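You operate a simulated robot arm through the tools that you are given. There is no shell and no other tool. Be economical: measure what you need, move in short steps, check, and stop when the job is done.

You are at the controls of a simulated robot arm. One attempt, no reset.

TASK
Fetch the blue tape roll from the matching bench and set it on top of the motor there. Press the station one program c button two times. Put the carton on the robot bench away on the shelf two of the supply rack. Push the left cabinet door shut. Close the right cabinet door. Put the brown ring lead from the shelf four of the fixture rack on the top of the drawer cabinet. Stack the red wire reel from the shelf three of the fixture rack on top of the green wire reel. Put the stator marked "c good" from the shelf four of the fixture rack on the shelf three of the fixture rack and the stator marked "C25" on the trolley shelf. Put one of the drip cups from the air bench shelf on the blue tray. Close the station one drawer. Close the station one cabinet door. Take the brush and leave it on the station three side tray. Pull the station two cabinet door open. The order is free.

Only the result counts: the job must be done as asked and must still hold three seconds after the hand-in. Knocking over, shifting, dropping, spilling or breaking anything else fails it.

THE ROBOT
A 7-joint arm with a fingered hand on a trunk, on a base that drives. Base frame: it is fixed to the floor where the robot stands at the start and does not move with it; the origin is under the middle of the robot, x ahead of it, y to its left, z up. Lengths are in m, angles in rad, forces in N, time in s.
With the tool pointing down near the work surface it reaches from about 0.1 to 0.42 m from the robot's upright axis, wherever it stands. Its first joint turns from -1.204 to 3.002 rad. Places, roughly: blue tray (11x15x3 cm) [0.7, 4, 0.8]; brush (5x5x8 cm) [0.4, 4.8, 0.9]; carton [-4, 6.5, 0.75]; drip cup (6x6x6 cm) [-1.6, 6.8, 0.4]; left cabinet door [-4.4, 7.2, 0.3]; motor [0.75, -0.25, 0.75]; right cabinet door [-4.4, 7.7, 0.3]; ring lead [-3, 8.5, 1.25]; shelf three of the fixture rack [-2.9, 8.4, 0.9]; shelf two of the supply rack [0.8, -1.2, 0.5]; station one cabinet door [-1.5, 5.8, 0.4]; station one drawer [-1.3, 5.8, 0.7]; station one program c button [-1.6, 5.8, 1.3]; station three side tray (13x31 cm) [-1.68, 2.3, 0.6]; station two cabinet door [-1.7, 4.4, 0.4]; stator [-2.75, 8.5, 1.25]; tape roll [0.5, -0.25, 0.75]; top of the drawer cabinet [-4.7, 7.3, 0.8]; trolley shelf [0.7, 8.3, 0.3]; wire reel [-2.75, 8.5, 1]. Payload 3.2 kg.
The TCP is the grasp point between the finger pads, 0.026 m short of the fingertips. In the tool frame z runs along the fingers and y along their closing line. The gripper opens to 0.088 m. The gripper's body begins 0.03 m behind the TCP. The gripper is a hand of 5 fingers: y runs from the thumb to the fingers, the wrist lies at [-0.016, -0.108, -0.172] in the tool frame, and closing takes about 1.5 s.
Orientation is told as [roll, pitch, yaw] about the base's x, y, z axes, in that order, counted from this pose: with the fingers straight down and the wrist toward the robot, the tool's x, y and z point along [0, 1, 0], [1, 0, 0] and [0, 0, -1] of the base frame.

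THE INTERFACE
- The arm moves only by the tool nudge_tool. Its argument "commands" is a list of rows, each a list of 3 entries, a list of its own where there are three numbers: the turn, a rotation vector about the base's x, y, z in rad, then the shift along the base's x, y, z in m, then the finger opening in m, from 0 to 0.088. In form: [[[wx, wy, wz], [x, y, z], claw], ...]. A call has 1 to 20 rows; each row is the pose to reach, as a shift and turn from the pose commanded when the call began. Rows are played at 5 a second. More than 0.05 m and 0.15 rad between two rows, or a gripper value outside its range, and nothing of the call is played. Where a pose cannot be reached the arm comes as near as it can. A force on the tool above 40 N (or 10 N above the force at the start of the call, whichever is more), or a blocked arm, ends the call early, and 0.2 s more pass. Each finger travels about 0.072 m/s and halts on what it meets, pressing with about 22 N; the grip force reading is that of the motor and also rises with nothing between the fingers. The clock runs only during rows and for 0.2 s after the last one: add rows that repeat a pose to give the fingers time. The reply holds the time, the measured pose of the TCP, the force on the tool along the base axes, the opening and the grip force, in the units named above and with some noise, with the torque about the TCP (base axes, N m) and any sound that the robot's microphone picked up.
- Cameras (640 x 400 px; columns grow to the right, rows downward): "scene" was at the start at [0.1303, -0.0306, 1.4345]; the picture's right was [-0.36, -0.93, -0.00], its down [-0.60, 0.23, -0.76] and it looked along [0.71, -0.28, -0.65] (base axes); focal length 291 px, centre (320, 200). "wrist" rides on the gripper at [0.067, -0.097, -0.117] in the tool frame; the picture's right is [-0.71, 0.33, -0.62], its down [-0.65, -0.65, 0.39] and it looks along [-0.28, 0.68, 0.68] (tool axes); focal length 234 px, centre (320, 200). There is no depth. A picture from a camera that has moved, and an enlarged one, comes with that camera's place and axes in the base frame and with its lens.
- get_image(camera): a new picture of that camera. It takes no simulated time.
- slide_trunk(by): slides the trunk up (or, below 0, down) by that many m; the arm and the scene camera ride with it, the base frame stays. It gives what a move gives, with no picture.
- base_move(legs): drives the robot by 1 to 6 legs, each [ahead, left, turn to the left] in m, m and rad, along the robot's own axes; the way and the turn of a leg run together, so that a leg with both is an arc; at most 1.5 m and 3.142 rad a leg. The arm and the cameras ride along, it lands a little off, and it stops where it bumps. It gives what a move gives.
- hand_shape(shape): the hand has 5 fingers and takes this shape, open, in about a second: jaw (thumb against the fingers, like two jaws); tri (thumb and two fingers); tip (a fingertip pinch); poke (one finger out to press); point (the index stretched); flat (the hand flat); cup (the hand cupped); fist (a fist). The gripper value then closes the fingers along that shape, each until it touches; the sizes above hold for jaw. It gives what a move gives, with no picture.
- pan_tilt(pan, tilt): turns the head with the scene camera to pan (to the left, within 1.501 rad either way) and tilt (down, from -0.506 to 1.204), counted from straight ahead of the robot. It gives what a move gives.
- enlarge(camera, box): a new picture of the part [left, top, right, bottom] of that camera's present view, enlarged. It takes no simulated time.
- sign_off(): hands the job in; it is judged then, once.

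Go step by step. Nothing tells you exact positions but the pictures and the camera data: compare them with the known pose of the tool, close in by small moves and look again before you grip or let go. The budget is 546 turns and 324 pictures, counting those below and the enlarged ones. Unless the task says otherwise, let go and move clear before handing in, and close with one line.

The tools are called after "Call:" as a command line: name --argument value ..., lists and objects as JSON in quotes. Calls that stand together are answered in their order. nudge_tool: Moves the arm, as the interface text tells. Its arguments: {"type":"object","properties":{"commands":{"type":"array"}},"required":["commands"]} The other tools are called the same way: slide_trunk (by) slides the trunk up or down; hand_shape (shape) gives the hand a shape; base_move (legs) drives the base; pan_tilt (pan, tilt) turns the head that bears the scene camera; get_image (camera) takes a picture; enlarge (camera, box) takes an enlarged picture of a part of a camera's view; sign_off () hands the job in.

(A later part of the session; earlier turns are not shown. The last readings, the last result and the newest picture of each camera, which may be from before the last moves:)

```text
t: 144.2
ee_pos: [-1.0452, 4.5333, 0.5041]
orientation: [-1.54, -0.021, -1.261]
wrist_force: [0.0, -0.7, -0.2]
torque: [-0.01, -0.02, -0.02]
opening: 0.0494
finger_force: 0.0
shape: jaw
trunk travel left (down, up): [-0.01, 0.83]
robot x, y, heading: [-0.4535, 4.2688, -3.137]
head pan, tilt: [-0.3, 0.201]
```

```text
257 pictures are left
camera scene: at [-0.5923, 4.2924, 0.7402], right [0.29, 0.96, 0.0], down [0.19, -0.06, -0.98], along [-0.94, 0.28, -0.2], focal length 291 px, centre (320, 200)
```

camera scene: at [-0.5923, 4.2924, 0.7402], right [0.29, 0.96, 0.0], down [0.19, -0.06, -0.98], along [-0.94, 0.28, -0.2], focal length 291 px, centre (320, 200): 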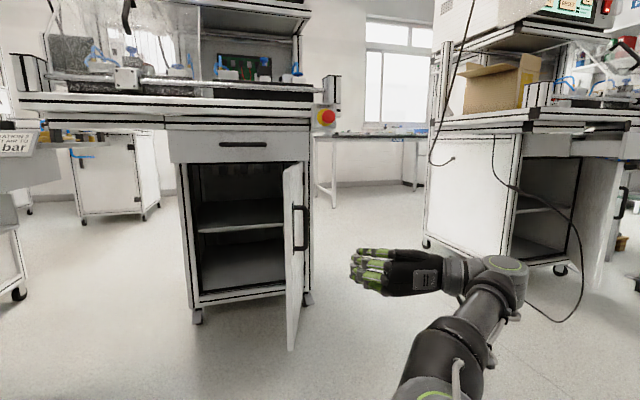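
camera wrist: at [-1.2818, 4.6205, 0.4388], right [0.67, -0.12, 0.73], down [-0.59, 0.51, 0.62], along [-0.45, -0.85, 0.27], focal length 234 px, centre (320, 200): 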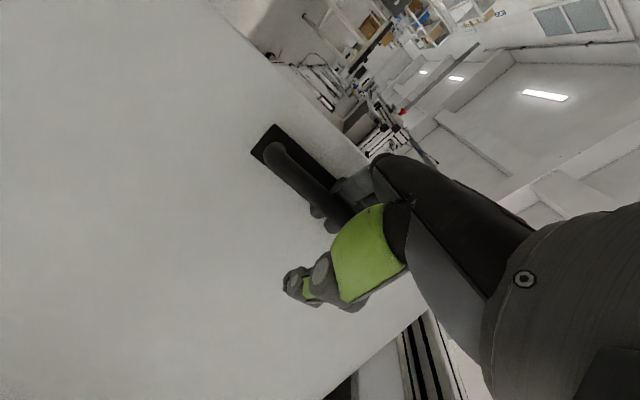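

Station two done. Now strafe right to station one (y≈5.7).

Call:
base_move --legs '[[0, -1.2, 0]]'

Call:
pan_tilt --pan -0.25 --tilt 0.2

Call:
get_image --camera "scene"

```text
t: 150.3
ee_pos: [-1.0499, 5.7292, 0.5041]
orientation: [-1.542, -0.021, -1.261]
wrist_force: [1.2, 0.1, -0.2]
torque: [-0.01, -0.04, -0.01]
opening: 0.0495
finger_force: 0.0
shape: jaw
trunk travel left (down, up): [-0.01, 0.83]
robot x, y, heading: [-0.4622, 5.4597, -3.139]
head pan, tilt: [-0.3, 0.201]
```

```text
t: 150.9
ee_pos: [-1.0489, 5.7285, 0.5043]
orientation: [-1.541, -0.021, -1.264]
wrist_force: [0.1, -0.5, -0.4]
torque: [0.01, -0.01, 0.04]
opening: 0.0495
finger_force: 0.0
shape: jaw
trunk travel left (down, up): [-0.01, 0.83]
robot x, y, heading: [-0.459, 5.4582, -3.139]
head pan, tilt: [-0.25, 0.201]
```

```text
256 pictures are left
camera scene: at [-0.5986, 5.4821, 0.7402], right [0.24, 0.97, 0.0], down [0.19, -0.05, -0.98], along [-0.95, 0.24, -0.2], focal length 291 px, centre (320, 200)
```

scene: 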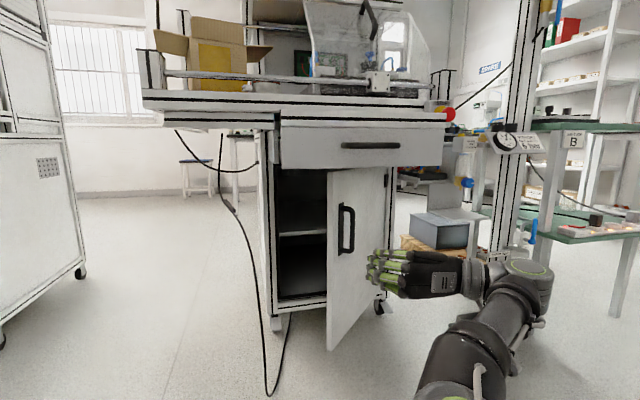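

Station one: door half-open (~50°), drawer out to x≈-1.37 at z≈0.66–0.77, a cable loop on the floor near x −1.34. I'll close the door first: close fingers, align y≈5.78, and push ahead.

Call:
nudge_tool --commands '[[[0, 0, -0.1], [0, 0, 0], 0.02], [[0, 0, -0.2], [0, 0, 0], 0.0], [[0, 0, -0.28], [0, 0, 0], 0.0], [[0, 0, -0.28], [0, 0, 0], 0.0]]'

Call:
base_move --legs '[[0.3, -0.05, 0]]'

Call:
get_image --camera "scene"

```text
t: 151.9
ee_pos: [-1.05, 5.7284, 0.5043]
orientation: [-1.542, -0.021, -1.543]
wrist_force: [0.7, 0.5, -0.7]
torque: [-0.03, 0.03, 0.0]
opening: 0.0004
finger_force: 21.9
shape: jaw
trunk travel left (down, up): [-0.01, 0.83]
robot x, y, heading: [-0.461, 5.4573, -3.136]
head pan, tilt: [-0.25, 0.201]
```

```text
t: 154.0
ee_pos: [-1.3535, 5.7744, 0.5046]
orientation: [-1.541, -0.021, -1.538]
wrist_force: [0.2, 0.1, 0.1]
torque: [-0.01, -0.01, 0.0]
opening: 0.0
finger_force: 22.0
shape: jaw
trunk travel left (down, up): [-0.01, 0.83]
robot x, y, heading: [-0.7635, 5.5079, -3.133]
head pan, tilt: [-0.25, 0.201]
```

```text
255 pictures are left
camera scene: at [-0.9024, 5.5306, 0.7402], right [0.24, 0.97, 0.0], down [0.19, -0.05, -0.98], along [-0.95, 0.24, -0.2], focal length 291 px, centre (320, 200)
```

scene: 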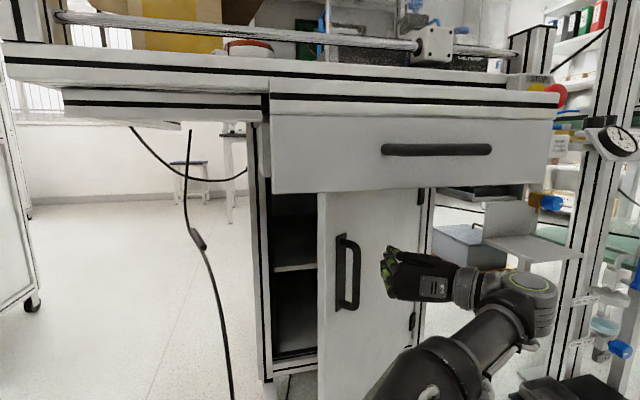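

Hand lies just right of the handle. Drive ahead to push the door.

Call:
base_move --legs '[[0.22, 0, 0]]'

Call:
get_image --camera "scene"

```text
t: 155.7
ee_pos: [-1.5756, 5.7754, 0.5044]
orientation: [-1.539, -0.02, -1.541]
wrist_force: [0.1, -0.2, 1.1]
torque: [-0.01, 0.01, 0.0]
opening: 0.0
finger_force: 22.0
shape: jaw
trunk travel left (down, up): [-0.01, 0.83]
robot x, y, heading: [-0.9851, 5.5052, -3.137]
head pan, tilt: [-0.25, 0.201]
```

```text
254 pictures are left
camera scene: at [-1.1237, 5.5294, 0.7402], right [0.24, 0.97, 0.0], down [0.19, -0.05, -0.98], along [-0.95, 0.24, -0.2], focal length 291 px, centre (320, 200)
```

scene: 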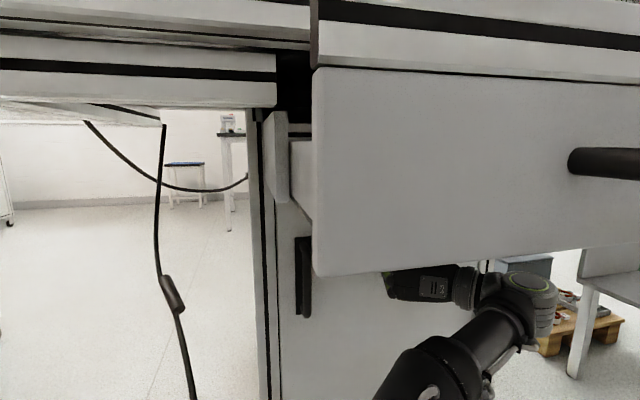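

Door partly pushed. Extend the arm further to press it shut.

Call:
nudge_tool --commands '[[[0, 0, 0], [-0.03, 0, 0], 0.0], [[0, 0, 0], [-0.06, 0, 0], 0.0], [[0, 0, 0], [-0.09, 0, 0], 0.0], [[0, 0, 0], [-0.12, 0, 0], 0.0], [[0, 0, 0], [-0.15, 0, 0], 0.0]]'

Call:
get_image --camera "scene"

Call:
get_image --camera "wrist"

```text
t: 156.0
ee_pos: [-1.5801, 5.7736, 0.5048]
orientation: [-1.539, -0.02, -1.521]
wrist_force: [13.4, -1.3, 1.0]
torque: [0.01, 0.15, 0.03]
opening: 0.0
finger_force: 22.0
shape: jaw
trunk travel left (down, up): [-0.01, 0.83]
robot x, y, heading: [-0.9842, 5.5072, -3.143]
head pan, tilt: [-0.25, 0.201]
stopped in row 1: the force on the tool passed its limit at 78 N (the readings are from after the stop); the commanded pose is now the measured one
```

```text
253 pictures are left
camera scene: at [-1.1221, 5.5294, 0.7404], right [0.24, 0.97, 0.0], down [0.19, -0.05, -0.98], along [-0.95, 0.24, -0.2], focal length 291 px, centre (320, 200)
```

scene: 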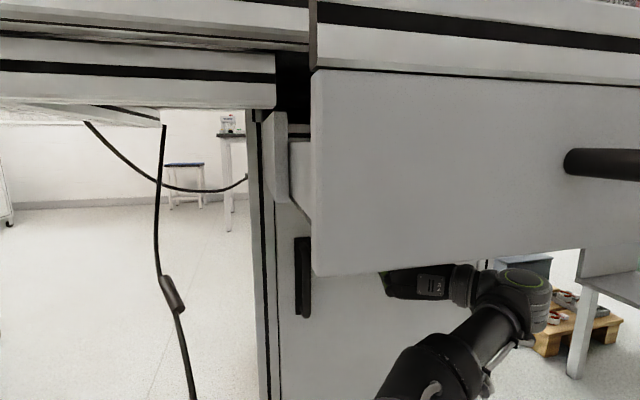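

```text
252 pictures are left
camera wrist: at [-1.4666, 5.875, 0.4404], right [0.61, -0.29, 0.74], down [-0.44, 0.65, 0.62], along [-0.65, -0.71, 0.27], focal length 234 px, centre (320, 200)
```

wrist: 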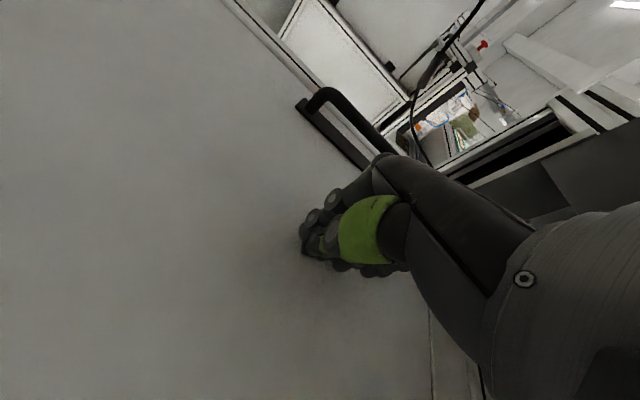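

A hard stop – the door may be shut already. Zoom at its free edge.

Call:
enlarge --camera "scene" --box '[230, 180, 410, 400]'

Call:
enlarge --camera "wrist" --box '[220, 0, 460, 180]'

```text
1.82 times, centred on (320, 290) of scene
camera zoom: at [-1.1221, 5.5294, 0.7404], right [0.24, 0.97, 0.0], down [0.19, -0.05, -0.98], along [-0.95, 0.24, -0.2], focal length 529 px, centre (320, 36)
```

zoom: 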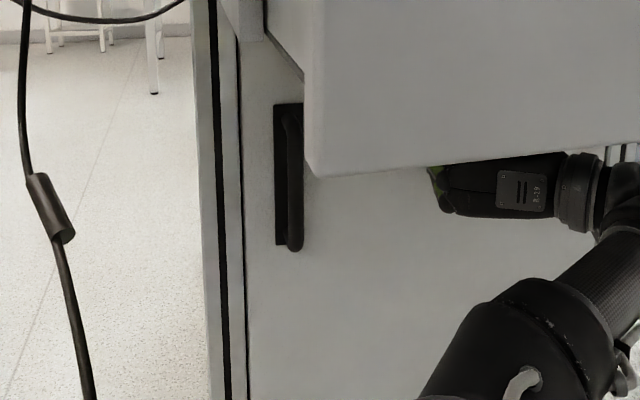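

```text
2.22 times, centred on (340, 90) of wrist
camera zoom: at [-1.4666, 5.875, 0.4404], right [0.61, -0.29, 0.74], down [-0.44, 0.65, 0.62], along [-0.65, -0.71, 0.27], focal length 520 px, centre (276, 444)
```

zoom: 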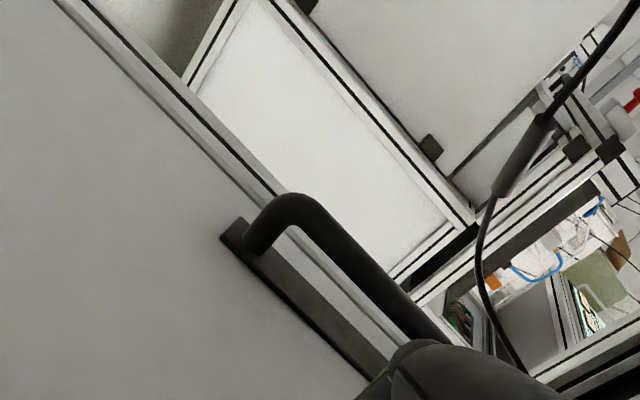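

The door is flush: closed. Now back off, raise the trunk to drawer height (z≈0.71) and align with the drawer centre (y≈5.72).

Call:
base_move --legs '[[-0.5, 0.055, 0]]'

Call:
slide_trunk --by 0.205

Call:
get_image --camera "scene"

```text
t: 159.0
ee_pos: [-1.0856, 5.7201, 0.5023]
orientation: [-1.533, -0.02, -1.519]
wrist_force: [0.4, 0.0, 0.7]
torque: [-0.01, 0.01, -0.03]
opening: 0.0
finger_force: 21.7
shape: jaw
trunk travel left (down, up): [-0.01, 0.83]
robot x, y, heading: [-0.4859, 5.4555, -3.137]
head pan, tilt: [-0.25, 0.201]
```

```text
t: 161.2
ee_pos: [-1.0832, 5.7184, 0.7087]
orientation: [-1.535, -0.02, -1.52]
wrist_force: [-0.1, 0.0, 0.2]
torque: [-0.01, -0.01, 0.0]
opening: 0.0001
finger_force: 21.9
shape: jaw
trunk travel left (down, up): [-0.215, 0.625]
robot x, y, heading: [-0.4876, 5.4516, -3.136]
head pan, tilt: [-0.25, 0.201]
```

```text
249 pictures are left
camera scene: at [-0.625, 5.477, 0.9451], right [0.24, 0.97, 0.0], down [0.19, -0.05, -0.98], along [-0.95, 0.23, -0.2], focal length 291 px, centre (320, 200)
```

scene: 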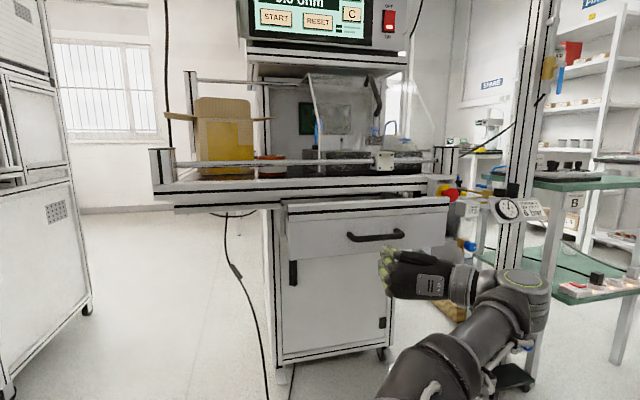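

Drawer face at x≈-1.255, z 0.68–0.77, handle at z≈0.73, y≈5.75. I lower slightly for overhang clearance and push in.

Call:
slide_trunk --by -0.012

Call:
base_move --legs '[[0.3, -0.02, 0]]'

Call:
get_image --camera "scene"

```text
t: 161.8
ee_pos: [-1.0846, 5.7179, 0.6968]
orientation: [-1.535, -0.022, -1.518]
wrist_force: [0.6, 0.7, -0.1]
torque: [0.0, -0.03, 0.03]
opening: 0.0
finger_force: 22.1
shape: jaw
trunk travel left (down, up): [-0.203, 0.637]
robot x, y, heading: [-0.4871, 5.4517, -3.132]
head pan, tilt: [-0.25, 0.201]
```

```text
t: 163.6
ee_pos: [-1.3302, 5.7347, 0.6897]
orientation: [-1.52, -0.027, -1.518]
wrist_force: [-3.0, 3.1, -1.9]
torque: [-0.09, -0.07, -0.03]
opening: 0.0
finger_force: 22.6
shape: jaw
trunk travel left (down, up): [-0.203, 0.637]
robot x, y, heading: [-0.7328, 5.4659, -3.137]
head pan, tilt: [-0.25, 0.201]
stopped in leg 1: the force on the tool passed its limit at 75 N (the readings are from after the stop); the commanded pose is now the measured one
```

```text
248 pictures are left
camera scene: at [-0.8714, 5.4915, 0.9331], right [0.24, 0.97, 0.0], down [0.19, -0.05, -0.98], along [-0.95, 0.23, -0.2], focal length 291 px, centre (320, 200)
```

scene: 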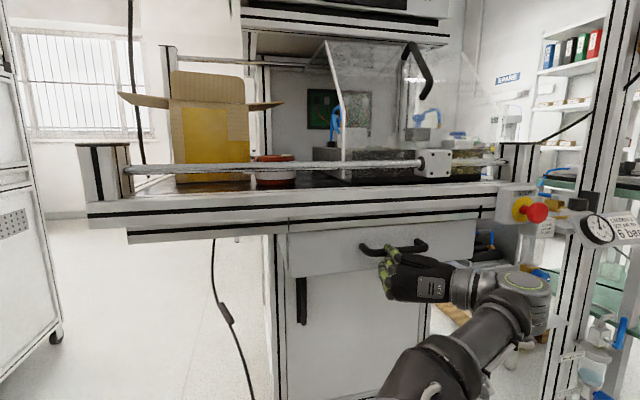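

Stopped by force at x −1.33. Zoom to see whether the drawer is shut or something is hitting the overhang.

Call:
enlarge --camera "scene" --box '[250, 180, 530, 355]'

Call:
get_image --camera "wrist"

```text
2.29 times, centred on (390, 268) of scene
camera zoom: at [-0.8714, 5.4915, 0.9331], right [0.24, 0.97, 0.0], down [0.19, -0.05, -0.98], along [-0.95, 0.23, -0.2], focal length 665 px, centre (160, 46)
```

zoom: 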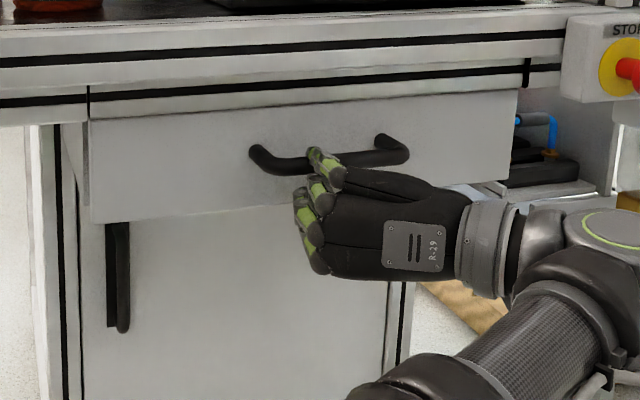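

```text
246 pictures are left
camera wrist: at [-1.2154, 5.836, 0.6274], right [0.6, -0.28, 0.75], down [-0.46, 0.65, 0.61], along [-0.65, -0.71, 0.26], focal length 234 px, centre (320, 200)
```

wrist: 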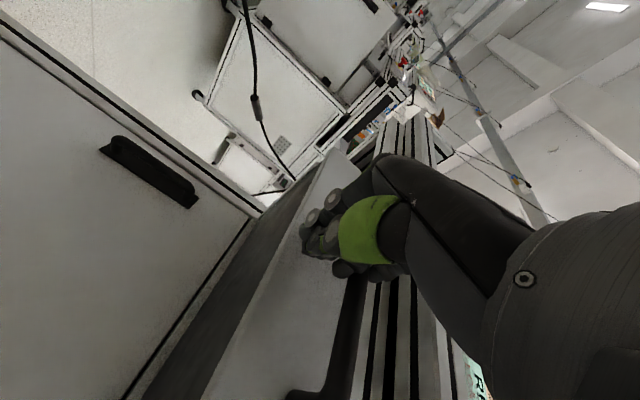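

The drawer moved only partly, with the fingertip on the handle bar. I back off and push on the plain face left of the handle (y≈5.63) instead.

Call:
base_move --legs '[[-0.08, 0, 0], [0, 0.105, 0]]'

Call:
slide_trunk --by 0.025

Call:
base_move --legs '[[0.07, 0, 0]]'

Call:
enlarge --camera "scene" --box '[230, 150, 550, 350]'

```text
t: 165.4
ee_pos: [-1.2495, 5.631, 0.6894]
orientation: [-1.521, -0.026, -1.514]
wrist_force: [0.7, 0.9, -0.3]
torque: [0.0, -0.01, 0.0]
opening: 0.0001
finger_force: 22.2
shape: jaw
trunk travel left (down, up): [-0.203, 0.637]
robot x, y, heading: [-0.6524, 5.3679, -3.129]
head pan, tilt: [-0.25, 0.201]
```

```text
t: 166.1
ee_pos: [-1.2477, 5.6299, 0.716]
orientation: [-1.519, -0.026, -1.514]
wrist_force: [-0.3, 1.0, -0.5]
torque: [0.03, -0.03, 0.0]
opening: 0.0
finger_force: 22.0
shape: jaw
trunk travel left (down, up): [-0.228, 0.612]
robot x, y, heading: [-0.6537, 5.3671, -3.125]
head pan, tilt: [-0.25, 0.201]
```

```text
t: 167.1
ee_pos: [-1.3188, 5.6287, 0.7148]
orientation: [-1.52, -0.023, -1.515]
wrist_force: [-0.2, -0.5, 0.5]
torque: [-0.02, -0.03, 0.01]
opening: 0.0001
finger_force: 21.3
shape: jaw
trunk travel left (down, up): [-0.228, 0.612]
robot x, y, heading: [-0.7213, 5.3596, -3.136]
head pan, tilt: [-0.25, 0.201]
```

```text
2.00 times, centred on (390, 250) of scene
camera zoom: at [-0.8601, 5.387, 0.9581], right [0.24, 0.97, 0.0], down [0.19, -0.05, -0.98], along [-0.95, 0.23, -0.2], focal length 582 px, centre (180, 100)
```

zoom: 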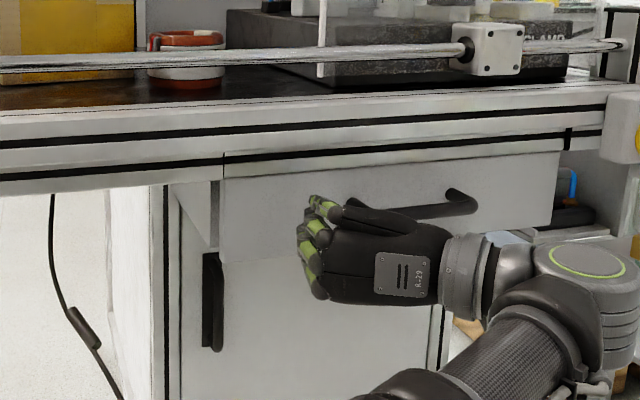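

Fingers are now left of the bar. Push in small steps.

Call:
base_move --legs '[[0.06, 0, 0]]'

Call:
base_move --legs '[[0.06, 0, 0]]'

Call:
base_move --legs '[[0.06, 0, 0]]'

Call:
enlarge --camera "scene" --box '[230, 150, 550, 350]'

```text
t: 168.0
ee_pos: [-1.3492, 5.6284, 0.7161]
orientation: [-1.517, -0.026, -1.496]
wrist_force: [7.2, -0.1, 0.5]
torque: [0.05, 0.08, 0.05]
opening: 0.0
finger_force: 21.6
shape: jaw
trunk travel left (down, up): [-0.228, 0.612]
robot x, y, heading: [-0.7543, 5.3634, -3.131]
head pan, tilt: [-0.25, 0.201]
stopped in leg 1: the force on the tool passed its limit at 87 N (the readings are from after the stop); the commanded pose is now the measured one
```

```text
t: 168.8
ee_pos: [-1.3491, 5.6258, 0.7157]
orientation: [-1.511, -0.026, -1.481]
wrist_force: [15.8, -1.5, 2.2]
torque: [0.05, 0.26, 0.05]
opening: 0.0
finger_force: 22.0
shape: jaw
trunk travel left (down, up): [-0.228, 0.612]
robot x, y, heading: [-0.7629, 5.368, -3.133]
head pan, tilt: [-0.25, 0.201]
stopped in leg 1: the force on the tool passed its limit at 69 N (the readings are from after the stop); the commanded pose is now the measured one
```

```text
t: 169.5
ee_pos: [-1.3491, 5.626, 0.7166]
orientation: [-1.506, -0.027, -1.47]
wrist_force: [16.9, -2.0, 3.1]
torque: [0.05, 0.29, 0.03]
opening: 0.0
finger_force: 22.5
shape: jaw
trunk travel left (down, up): [-0.228, 0.612]
robot x, y, heading: [-0.7666, 5.3646, -3.137]
head pan, tilt: [-0.25, 0.201]
stopped in leg 1: the force on the tool passed its limit at 69 N (the readings are from after the stop); the commanded pose is now the measured one
```

```text
2.00 times, centred on (390, 250) of scene
camera zoom: at [-0.9023, 5.3863, 0.9587], right [0.24, 0.97, 0.0], down [0.19, -0.05, -0.98], along [-0.95, 0.24, -0.2], focal length 582 px, centre (180, 100)
```

zoom: 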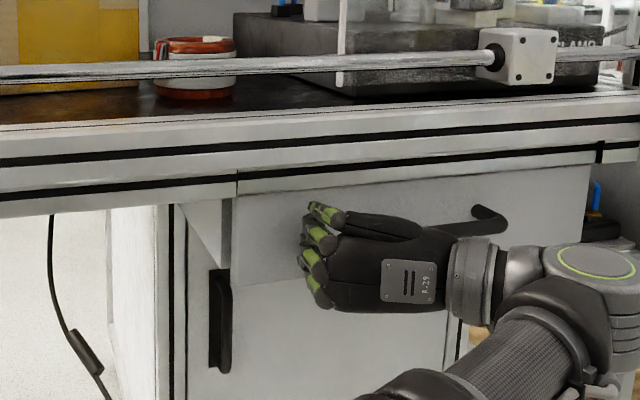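

The drawer face now stands as proud of the door as station two's closed drawer does (0.23 m), against a hard stop: closed. Next, the program C button: back off, raise the trunk, and look at the panel.

Call:
base_move --legs '[[-0.35, 0, 0]]'

Call:
slide_trunk --by 0.55

Call:
pan_tilt --pan -0.3 --tilt 0.2

Call:
get_image --camera "scene"

```text
t: 171.8
ee_pos: [-1.0054, 5.6263, 0.7139]
orientation: [-1.502, -0.027, -1.471]
wrist_force: [-1.1, 0.1, 0.0]
torque: [-0.01, 0.0, 0.0]
opening: 0.0
finger_force: 22.1
shape: jaw
trunk travel left (down, up): [-0.228, 0.612]
robot x, y, heading: [-0.417, 5.3668, -3.139]
head pan, tilt: [-0.25, 0.201]
```

```text
refused: 0.55 is not a number from -0.4 to 0.4
```

```text
t: 172.4
ee_pos: [-1.004, 5.6274, 0.7138]
orientation: [-1.502, -0.028, -1.471]
wrist_force: [0.4, 0.3, -0.6]
torque: [0.02, 0.02, -0.05]
opening: 0.0
finger_force: 21.5
shape: jaw
trunk travel left (down, up): [-0.228, 0.612]
robot x, y, heading: [-0.418, 5.3671, -3.133]
head pan, tilt: [-0.3, 0.201]
```

```text
243 pictures are left
camera scene: at [-0.5556, 5.393, 0.9582], right [0.29, 0.96, 0.0], down [0.19, -0.06, -0.98], along [-0.94, 0.28, -0.2], focal length 291 px, centre (320, 200)
```

scene: 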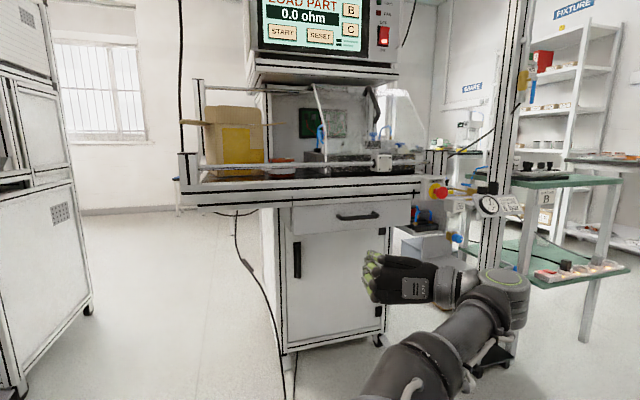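

Call:
slide_trunk --by 0.4

Call:
slide_trunk --by 0.2

Call:
hand_shape --shape "poke"

Call:
get_image --camera "scene"

Call:
get_image --camera "wrist"

```text
t: 176.2
ee_pos: [-1.0043, 5.6274, 1.1136]
orientation: [-1.501, -0.029, -1.47]
wrist_force: [-0.3, -0.2, 0.4]
torque: [0.0, 0.02, -0.02]
opening: 0.0
finger_force: 21.6
shape: jaw
trunk travel left (down, up): [-0.628, 0.212]
robot x, y, heading: [-0.4169, 5.3642, -3.132]
head pan, tilt: [-0.3, 0.201]
```

```text
t: 178.4
ee_pos: [-1.0034, 5.6272, 1.3134]
orientation: [-1.5, -0.029, -1.471]
wrist_force: [-0.1, 0.1, -0.3]
torque: [0.01, 0.0, 0.0]
opening: 0.0003
finger_force: 21.9
shape: jaw
trunk travel left (down, up): [-0.828, 0.012]
robot x, y, heading: [-0.4126, 5.3655, -3.137]
head pan, tilt: [-0.3, 0.201]
```

```text
t: 179.3
ee_pos: [-1.0046, 5.6259, 1.3121]
orientation: [-1.501, -0.028, -1.47]
wrist_force: [-0.1, 0.5, -1.0]
torque: [-0.01, -0.01, 0.02]
opening: 0.0002
finger_force: 0.0
shape: poke
trunk travel left (down, up): [-0.828, 0.012]
robot x, y, heading: [-0.4194, 5.3659, -3.133]
head pan, tilt: [-0.3, 0.201]
```

```text
242 pictures are left
camera scene: at [-0.5556, 5.3931, 1.5582], right [0.29, 0.96, 0.0], down [0.19, -0.06, -0.98], along [-0.94, 0.28, -0.2], focal length 291 px, centre (320, 200)
```

scene: 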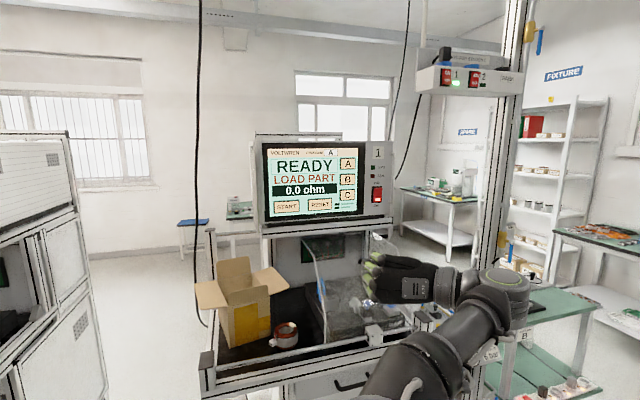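

```text
241 pictures are left
camera wrist: at [-0.8937, 5.7338, 1.2525], right [0.6, -0.25, 0.76], down [-0.5, 0.62, 0.6], along [-0.63, -0.74, 0.25], focal length 234 px, centre (320, 200)
```

wrist: 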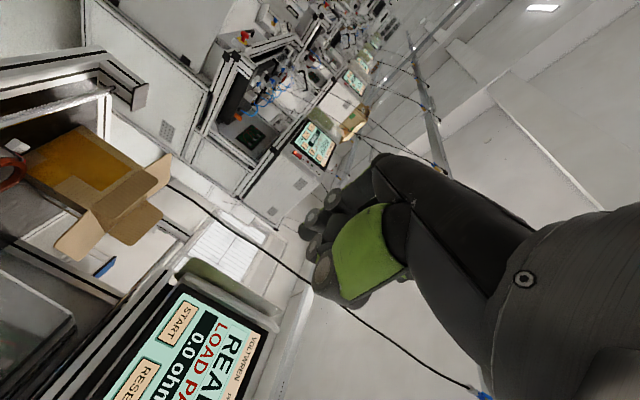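

C button is at about (-1.62, 5.823, 1.346). Check the poke finger's geometry.

Call:
enlarge --camera "scene" --box '[330, 220, 510, 340]'

Call:
enlarge --camera "scene" --box '[250, 130, 410, 230]'

Call:
enlarge --camera "wrist" --box '[240, 120, 460, 330]'

```text
3.33 times, centred on (420, 280) of scene
camera zoom: at [-0.5556, 5.3931, 1.5582], right [0.29, 0.96, 0.0], down [0.19, -0.06, -0.98], along [-0.94, 0.28, -0.2], focal length 970 px, centre (-13, -67)
```

zoom: 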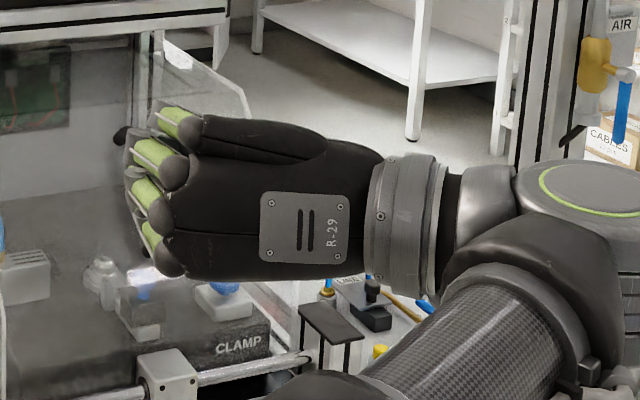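

```text
4.00 times, centred on (330, 180) of scene
camera zoom: at [-0.5556, 5.3931, 1.5582], right [0.29, 0.96, 0.0], down [0.19, -0.06, -0.98], along [-0.94, 0.28, -0.2], focal length 1164 px, centre (280, 280)
```

zoom: 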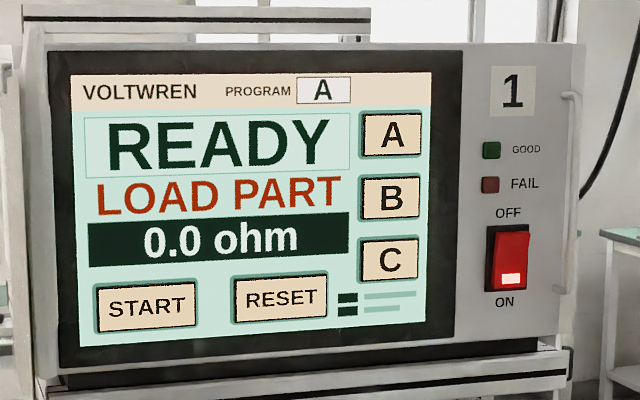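

```text
1.90 times, centred on (350, 225) of wrist
camera zoom: at [-0.8937, 5.7338, 1.2525], right [0.6, -0.25, 0.76], down [-0.5, 0.62, 0.6], along [-0.63, -0.74, 0.25], focal length 446 px, centre (263, 152)
```

zoom: 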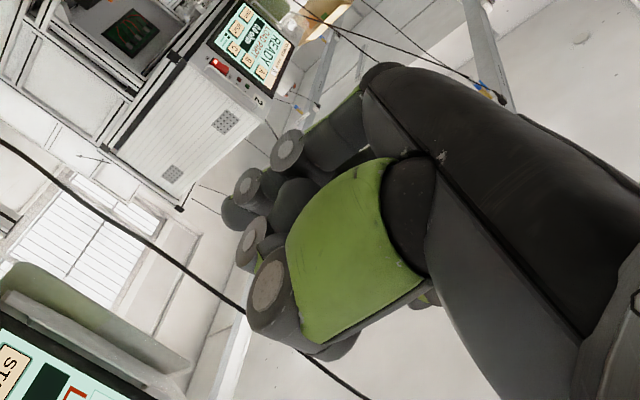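

The finger is curled because the opening is at 0; open it to extend the poking finger.

Call:
nudge_tool --commands '[[[0, 0, 0], [0, 0, 0], 0.04], [[0, 0, 0], [0, 0, 0], 0.088], [[0, 0, 0], [0, 0, 0], 0.088], [[0, 0, 0], [0, 0, 0], 0.088], [[0, 0, 0], [0, 0, 0], 0.088], [[0, 0, 0], [0, 0, 0], 0.088]]'

Call:
enlarge --camera "scene" --box '[330, 220, 510, 340]'

Call:
enlarge --camera "wrist" --box '[200, 120, 460, 330]'

```text
t: 180.7
ee_pos: [-1.0042, 5.6262, 1.3128]
orientation: [-1.502, -0.028, -1.469]
wrist_force: [-0.7, -0.3, -0.9]
torque: [0.0, 0.01, -0.01]
opening: 0.0833
finger_force: 0.1
shape: jaw
trunk travel left (down, up): [-0.828, 0.012]
robot x, y, heading: [-0.4159, 5.3672, -3.138]
head pan, tilt: [-0.3, 0.201]
```

```text
3.33 times, centred on (420, 280) of scene
camera zoom: at [-0.5556, 5.3931, 1.5582], right [0.29, 0.96, 0.0], down [0.19, -0.06, -0.98], along [-0.94, 0.28, -0.2], focal length 970 px, centre (-13, -67)
```

zoom: 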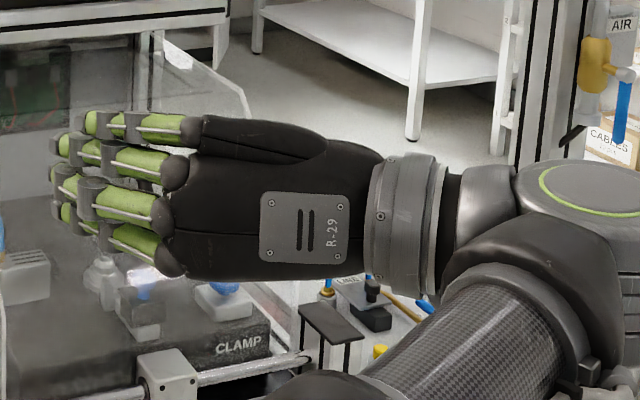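

```text
1.90 times, centred on (330, 225) of wrist
camera zoom: at [-0.8937, 5.7338, 1.2525], right [0.6, -0.25, 0.76], down [-0.5, 0.62, 0.6], along [-0.63, -0.74, 0.25], focal length 446 px, centre (301, 152)
```

zoom: 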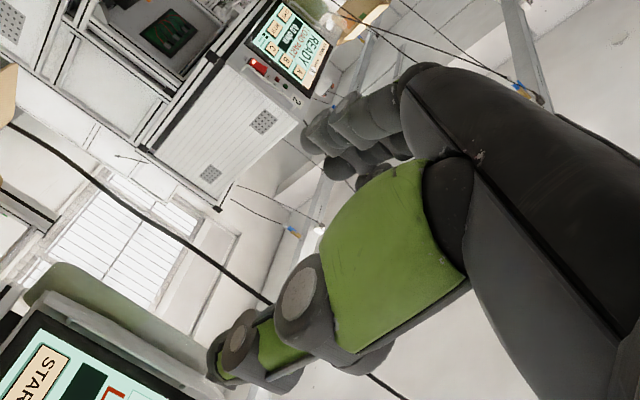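

The shape reverted to jaw. Set poke again from the open hand.

Call:
hand_shape --shape "poke"

Call:
enlarge --camera "scene" --box '[330, 220, 510, 340]'

Call:
enlarge --camera "wrist" --box '[200, 120, 460, 330]'

```text
t: 181.6
ee_pos: [-1.0032, 5.6268, 1.3127]
orientation: [-1.5, -0.027, -1.471]
wrist_force: [-0.4, 0.6, -0.7]
torque: [0.05, 0.01, -0.01]
opening: 0.0001
finger_force: 0.1
shape: poke
trunk travel left (down, up): [-0.828, 0.012]
robot x, y, heading: [-0.4168, 5.3684, -3.139]
head pan, tilt: [-0.3, 0.201]
```

```text
3.33 times, centred on (420, 280) of scene
camera zoom: at [-0.5556, 5.393, 1.5582], right [0.29, 0.96, 0.0], down [0.19, -0.06, -0.98], along [-0.94, 0.28, -0.2], focal length 970 px, centre (-13, -67)
```

zoom: 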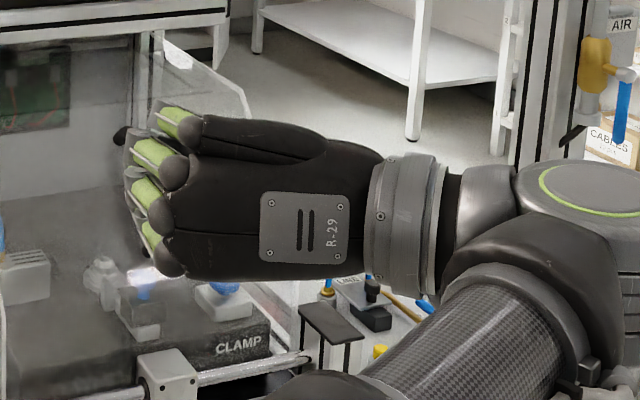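

```text
1.90 times, centred on (330, 225) of wrist
camera zoom: at [-0.8937, 5.7338, 1.2525], right [0.6, -0.25, 0.76], down [-0.5, 0.62, 0.6], along [-0.63, -0.74, 0.25], focal length 446 px, centre (301, 152)
```

zoom: 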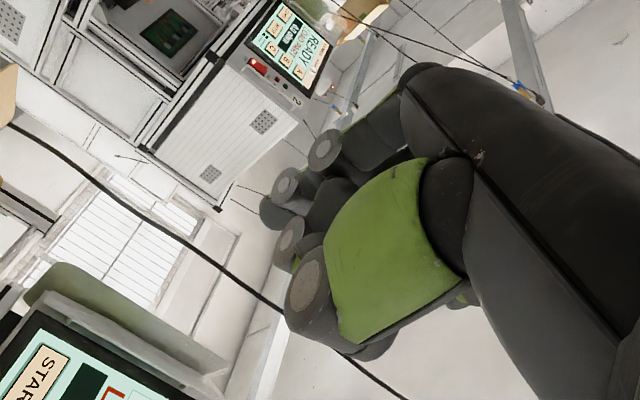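

That shape looks like a bunched hand; try "point" with the index stretched.

Call:
hand_shape --shape "point"

Call:
enlarge --camera "scene" --box '[330, 220, 510, 340]'

Call:
enlarge --camera "wrist" --box '[200, 120, 460, 330]'

```text
t: 182.5
ee_pos: [-1.0041, 5.628, 1.313]
orientation: [-1.5, -0.029, -1.47]
wrist_force: [-0.3, -0.2, 0.0]
torque: [-0.01, 0.03, 0.0]
opening: 0.0
finger_force: 0.1
shape: point
trunk travel left (down, up): [-0.828, 0.012]
robot x, y, heading: [-0.4188, 5.3675, -3.138]
head pan, tilt: [-0.3, 0.201]
```

```text
3.33 times, centred on (420, 280) of scene
camera zoom: at [-0.5556, 5.3931, 1.5582], right [0.29, 0.96, 0.0], down [0.19, -0.06, -0.98], along [-0.94, 0.28, -0.2], focal length 970 px, centre (-13, -67)
```

zoom: 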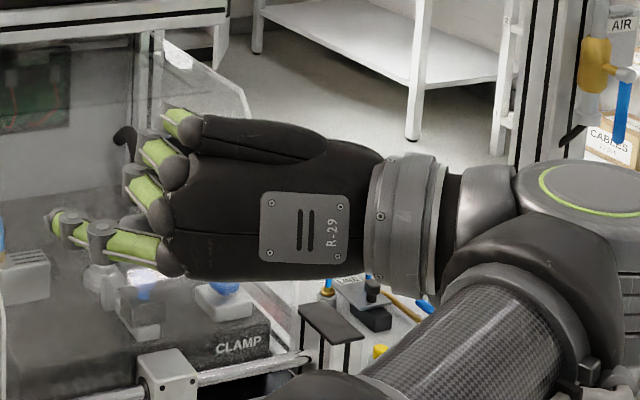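

```text
1.90 times, centred on (330, 225) of wrist
camera zoom: at [-0.8937, 5.7338, 1.2525], right [0.6, -0.25, 0.76], down [-0.5, 0.62, 0.6], along [-0.63, -0.74, 0.25], focal length 446 px, centre (301, 152)
```

zoom: 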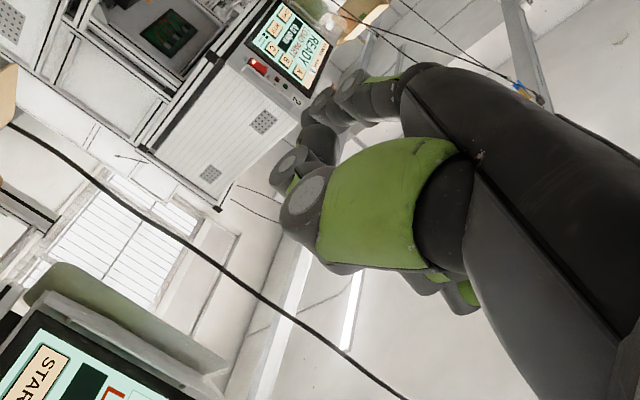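

Index is extended; its tip is about (-0.02,-0.058,-0.013) from the TCP. I line up with button C by base and trunk moves.

Call:
base_move --legs '[[0, -0.25, 0], [0.4, 0, 0]]'

Call:
nudge_tool --commands '[[[0, 0, 0], [0, 0, 0.02], 0], [[0, 0, 0], [0, 0, 0.045], 0]]'

Call:
get_image --camera "scene"

Call:
get_image --camera "wrist"

```text
t: 186.4
ee_pos: [-1.4063, 5.8711, 1.3154]
orientation: [-1.501, -0.028, -1.47]
wrist_force: [-0.7, 0.1, 0.1]
torque: [0.0, 0.02, -0.01]
opening: 0.0
finger_force: 0.0
shape: point
trunk travel left (down, up): [-0.828, 0.012]
robot x, y, heading: [-0.8194, 5.6097, -3.135]
head pan, tilt: [-0.3, 0.201]
```

```text
t: 187.0
ee_pos: [-1.4066, 5.8703, 1.3577]
orientation: [-1.502, -0.026, -1.47]
wrist_force: [0.0, -0.3, 0.2]
torque: [0.0, -0.03, -0.01]
opening: 0.0001
finger_force: 0.0
shape: point
trunk travel left (down, up): [-0.828, 0.012]
robot x, y, heading: [-0.8169, 5.6118, -3.136]
head pan, tilt: [-0.3, 0.201]
```

```text
231 pictures are left
camera scene: at [-0.9574, 5.6378, 1.5582], right [0.29, 0.96, 0.0], down [0.19, -0.06, -0.98], along [-0.94, 0.28, -0.2], focal length 291 px, centre (320, 200)
```

scene: 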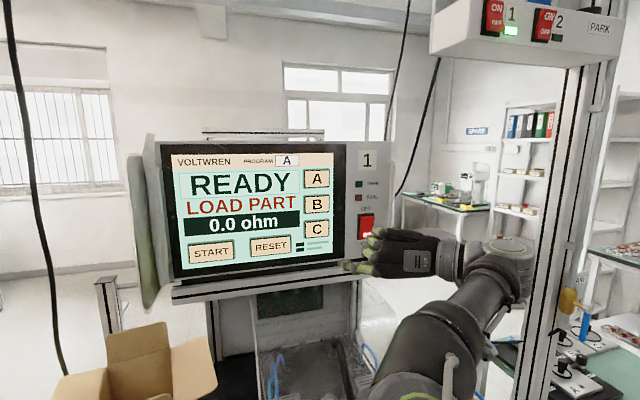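

```text
230 pictures are left
camera wrist: at [-1.2966, 5.9783, 1.2976], right [0.6, -0.25, 0.76], down [-0.5, 0.62, 0.6], along [-0.62, -0.74, 0.25], focal length 234 px, centre (320, 200)
```

wrist: 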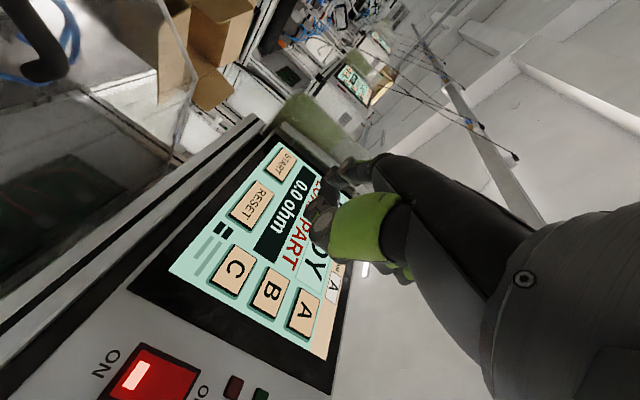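

C is at about (-1.632,5.828,1.346) and the index tip is roughly in line. Advance 15 cm and look.

Call:
base_move --legs '[[0.15, 0, 0]]'

Call:
enlarge --camera "scene" --box '[200, 130, 480, 330]'

Call:
get_image --camera "wrist"

```text
t: 188.4
ee_pos: [-1.5564, 5.8695, 1.3596]
orientation: [-1.503, -0.026, -1.47]
wrist_force: [0.5, -0.3, 0.7]
torque: [-0.02, 0.01, -0.01]
opening: 0.0003
finger_force: 0.1
shape: point
trunk travel left (down, up): [-0.828, 0.012]
robot x, y, heading: [-0.9689, 5.61, -3.138]
head pan, tilt: [-0.3, 0.201]
```

```text
2.00 times, centred on (340, 230) of scene
camera zoom: at [-1.1059, 5.6368, 1.5583], right [0.29, 0.96, 0.0], down [0.19, -0.06, -0.98], along [-0.94, 0.28, -0.2], focal length 582 px, centre (280, 140)
```

zoom: 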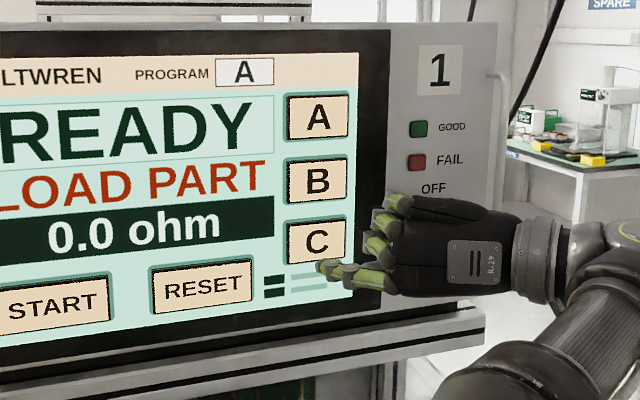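

```text
228 pictures are left
camera wrist: at [-1.4449, 5.9775, 1.298], right [0.6, -0.25, 0.76], down [-0.5, 0.62, 0.6], along [-0.62, -0.74, 0.25], focal length 234 px, centre (320, 200)
```

wrist: 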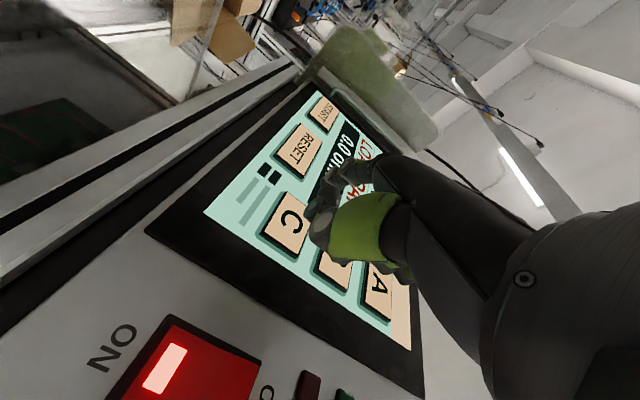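

The index tip will land on C. Press forward gently.

Call:
nudge_tool --commands '[[[0, 0, 0], [-0.01, 0.003, 0], 0], [[0, 0, 0], [-0.02, 0.003, 0], 0], [[0, 0, 0], [-0.03, 0.003, 0], 0]]'

Call:
enlarge --camera "scene" --box '[200, 130, 480, 330]'

```text
t: 189.2
ee_pos: [-1.5869, 5.8737, 1.3572]
orientation: [-1.501, -0.029, -1.471]
wrist_force: [-0.8, 0.3, -0.5]
torque: [0.01, -0.03, -0.02]
opening: 0.0
finger_force: 0.1
shape: point
trunk travel left (down, up): [-0.828, 0.012]
robot x, y, heading: [-0.9686, 5.6154, -3.133]
head pan, tilt: [-0.3, 0.201]
```

```text
2.00 times, centred on (340, 230) of scene
camera zoom: at [-1.108, 5.6373, 1.5581], right [0.29, 0.96, 0.0], down [0.19, -0.06, -0.98], along [-0.94, 0.28, -0.2], focal length 582 px, centre (280, 140)
```

zoom: 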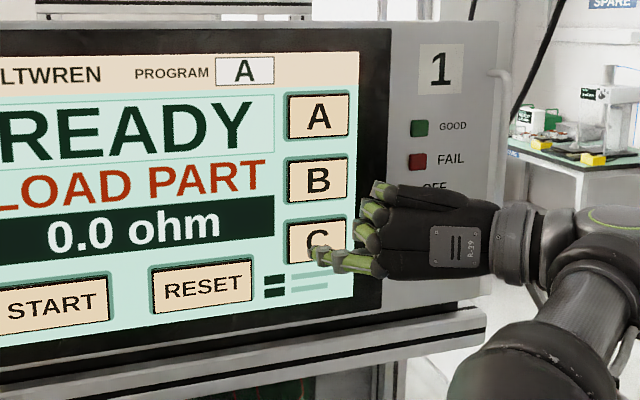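

Nearly there; continue in 4 mm steps until a press is felt or heard.

Call:
nudge_tool --commands '[[[0, 0, 0], [-0.004, 0, 0.003], 0], [[0, 0, 0], [-0.008, 0, 0.003], 0], [[0, 0, 0], [-0.012, 0, 0.003], 0], [[0, 0, 0], [-0.016, 0, 0.003], 0]]'

Call:
enlarge --camera "scene" --box '[200, 130, 480, 330]'

```text
t: 190.2
ee_pos: [-1.6026, 5.8742, 1.3611]
orientation: [-1.501, -0.027, -1.47]
wrist_force: [1.2, -0.1, -0.4]
torque: [-0.03, 0.0, 0.0]
opening: 0.0002
finger_force: 0.0
shape: point
trunk travel left (down, up): [-0.828, 0.012]
robot x, y, heading: [-0.9675, 5.6075, -3.136]
head pan, tilt: [-0.3, 0.201]
```

```text
2.00 times, centred on (340, 230) of scene
camera zoom: at [-1.1076, 5.6371, 1.5581], right [0.29, 0.96, 0.0], down [0.19, -0.06, -0.98], along [-0.94, 0.28, -0.2], focal length 582 px, centre (280, 140)
```

zoom: 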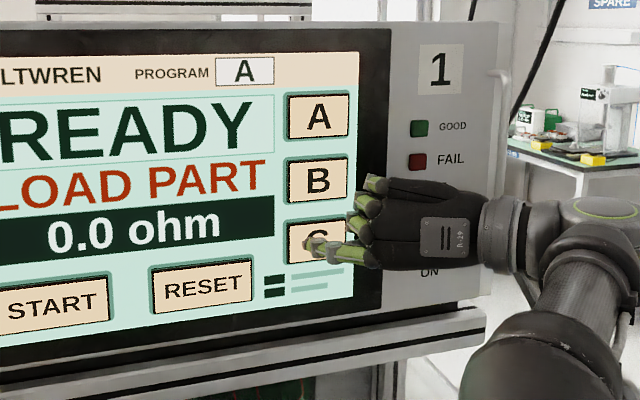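

Call:
nudge_tool --commands '[[[0, 0, 0], [-0.003, 0, 0], 0], [[0, 0, 0], [-0.006, 0, 0], 0], [[0, 0, 0], [-0.009, 0, 0], 0], [[0, 0, 0], [-0.012, 0, 0], 0]]'

Call:
enlarge --camera "scene" --box '[200, 130, 480, 330]'

```text
t: 191.2
ee_pos: [-1.6102, 5.8757, 1.3634]
orientation: [-1.505, -0.029, -1.468]
wrist_force: [9.9, 2.5, -1.8]
torque: [0.1, -0.16, 0.54]
opening: 0.0
finger_force: 0.1
shape: point
trunk travel left (down, up): [-0.828, 0.012]
robot x, y, heading: [-0.9691, 5.6075, -3.131]
head pan, tilt: [-0.3, 0.201]
heard: click
```

```text
2.00 times, centred on (340, 230) of scene
camera zoom: at [-1.1027, 5.6387, 1.5585], right [0.29, 0.96, 0.0], down [0.19, -0.06, -0.98], along [-0.94, 0.28, -0.2], focal length 582 px, centre (280, 140)
```

zoom: 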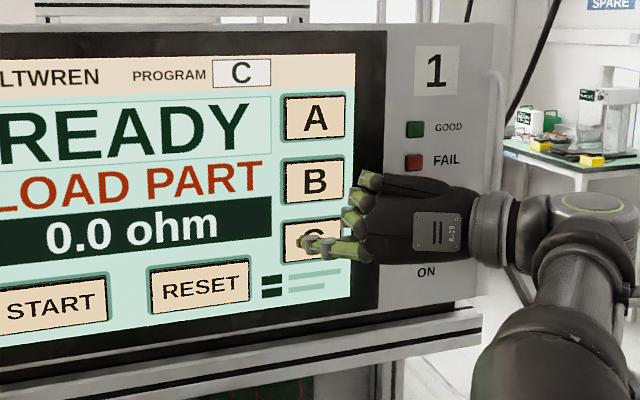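

One click; the program shows C. Back off and press a second time.

Call:
nudge_tool --commands '[[[0, 0, 0], [0.01, 0, 0], 0], [[0, 0, 0], [0.025, 0, 0], 0], [[0, 0, 0], [0.025, 0, 0], 0], [[0, 0, 0], [0.025, 0, 0], 0]]'

Call:
nudge_tool --commands '[[[0, 0, 0], [-0.013, 0, 0], 0], [[0, 0, 0], [-0.016, 0, 0], 0], [[0, 0, 0], [-0.019, 0, 0], 0], [[0, 0, 0], [-0.022, 0, 0], 0], [[0, 0, 0], [-0.025, 0, 0], 0]]'

```text
t: 192.2
ee_pos: [-1.5906, 5.8746, 1.3614]
orientation: [-1.501, -0.029, -1.471]
wrist_force: [-0.3, -0.9, 0.0]
torque: [0.01, -0.02, -0.01]
opening: 0.0
finger_force: 0.3
shape: point
trunk travel left (down, up): [-0.828, 0.012]
robot x, y, heading: [-0.9673, 5.6102, -3.138]
head pan, tilt: [-0.3, 0.201]
```

```text
t: 193.4
ee_pos: [-1.6101, 5.8756, 1.3636]
orientation: [-1.504, -0.027, -1.471]
wrist_force: [9.2, 3.3, -0.8]
torque: [0.1, -0.14, 0.57]
opening: 0.0001
finger_force: 0.0
shape: point
trunk travel left (down, up): [-0.828, 0.012]
robot x, y, heading: [-0.969, 5.6097, -3.134]
head pan, tilt: [-0.3, 0.201]
heard: click
```

Second click heard. Withdraw and move on to the air bench (y≈6.8).

Call:
nudge_tool --commands '[[[0, 0, 0], [0.02, 0, 0], 0], [[0, 0, 0], [0.05, 0, 0], 0]]'

Call:
base_move --legs '[[-0.45, 0, 0], [0, -0.9, 0]]'

Call:
hand_shape --shape "jaw"

Call:
pan_tilt --pan 0.0 --tilt 0.6

Call:
get_image --camera "scene"

```text
t: 194.0
ee_pos: [-1.5625, 5.8726, 1.3621]
orientation: [-1.504, -0.027, -1.47]
wrist_force: [-0.1, 0.8, 0.3]
torque: [0.03, 0.0, -0.04]
opening: 0.0
finger_force: 0.1
shape: point
trunk travel left (down, up): [-0.828, 0.012]
robot x, y, heading: [-0.9709, 5.6071, -3.135]
head pan, tilt: [-0.3, 0.201]
```

```text
t: 201.0
ee_pos: [-1.1143, 6.7807, 1.3617]
orientation: [-1.501, -0.027, -1.48]
wrist_force: [0.4, -0.3, -0.4]
torque: [0.01, 0.0, 0.0]
opening: 0.0
finger_force: 0.1
shape: point
trunk travel left (down, up): [-0.828, 0.012]
robot x, y, heading: [-0.522, 6.5081, 3.133]
head pan, tilt: [-0.3, 0.201]
```

```text
t: 201.9
ee_pos: [-1.1149, 6.7809, 1.3602]
orientation: [-1.499, -0.027, -1.48]
wrist_force: [0.2, 0.3, -0.1]
torque: [0.01, 0.0, 0.01]
opening: 0.0881
finger_force: 0.1
shape: jaw
trunk travel left (down, up): [-0.828, 0.012]
robot x, y, heading: [-0.5254, 6.5117, 3.139]
head pan, tilt: [-0.3, 0.201]
```

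```text
t: 202.8
ee_pos: [-1.1138, 6.7807, 1.3609]
orientation: [-1.5, -0.027, -1.48]
wrist_force: [0.8, 0.1, -0.8]
torque: [0.0, 0.01, -0.01]
opening: 0.0878
finger_force: 0.1
shape: jaw
trunk travel left (down, up): [-0.828, 0.012]
robot x, y, heading: [-0.5195, 6.5089, 3.137]
head pan, tilt: [0.0, 0.6]
```

```text
224 pictures are left
camera scene: at [-0.6589, 6.5123, 1.5215], right [0.0, 1.0, 0.0], down [0.56, 0.0, -0.83], along [-0.83, 0.0, -0.56], focal length 291 px, centre (320, 200)
```

scene: 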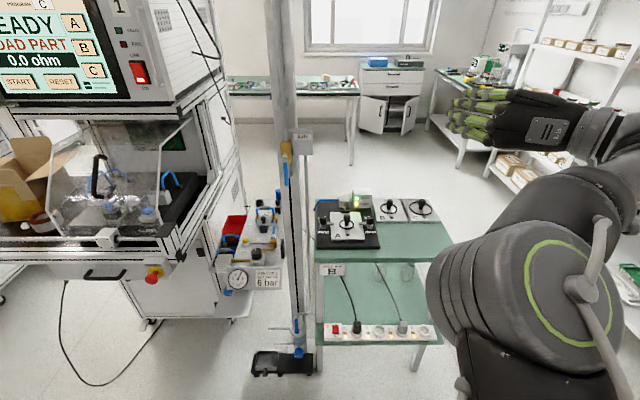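

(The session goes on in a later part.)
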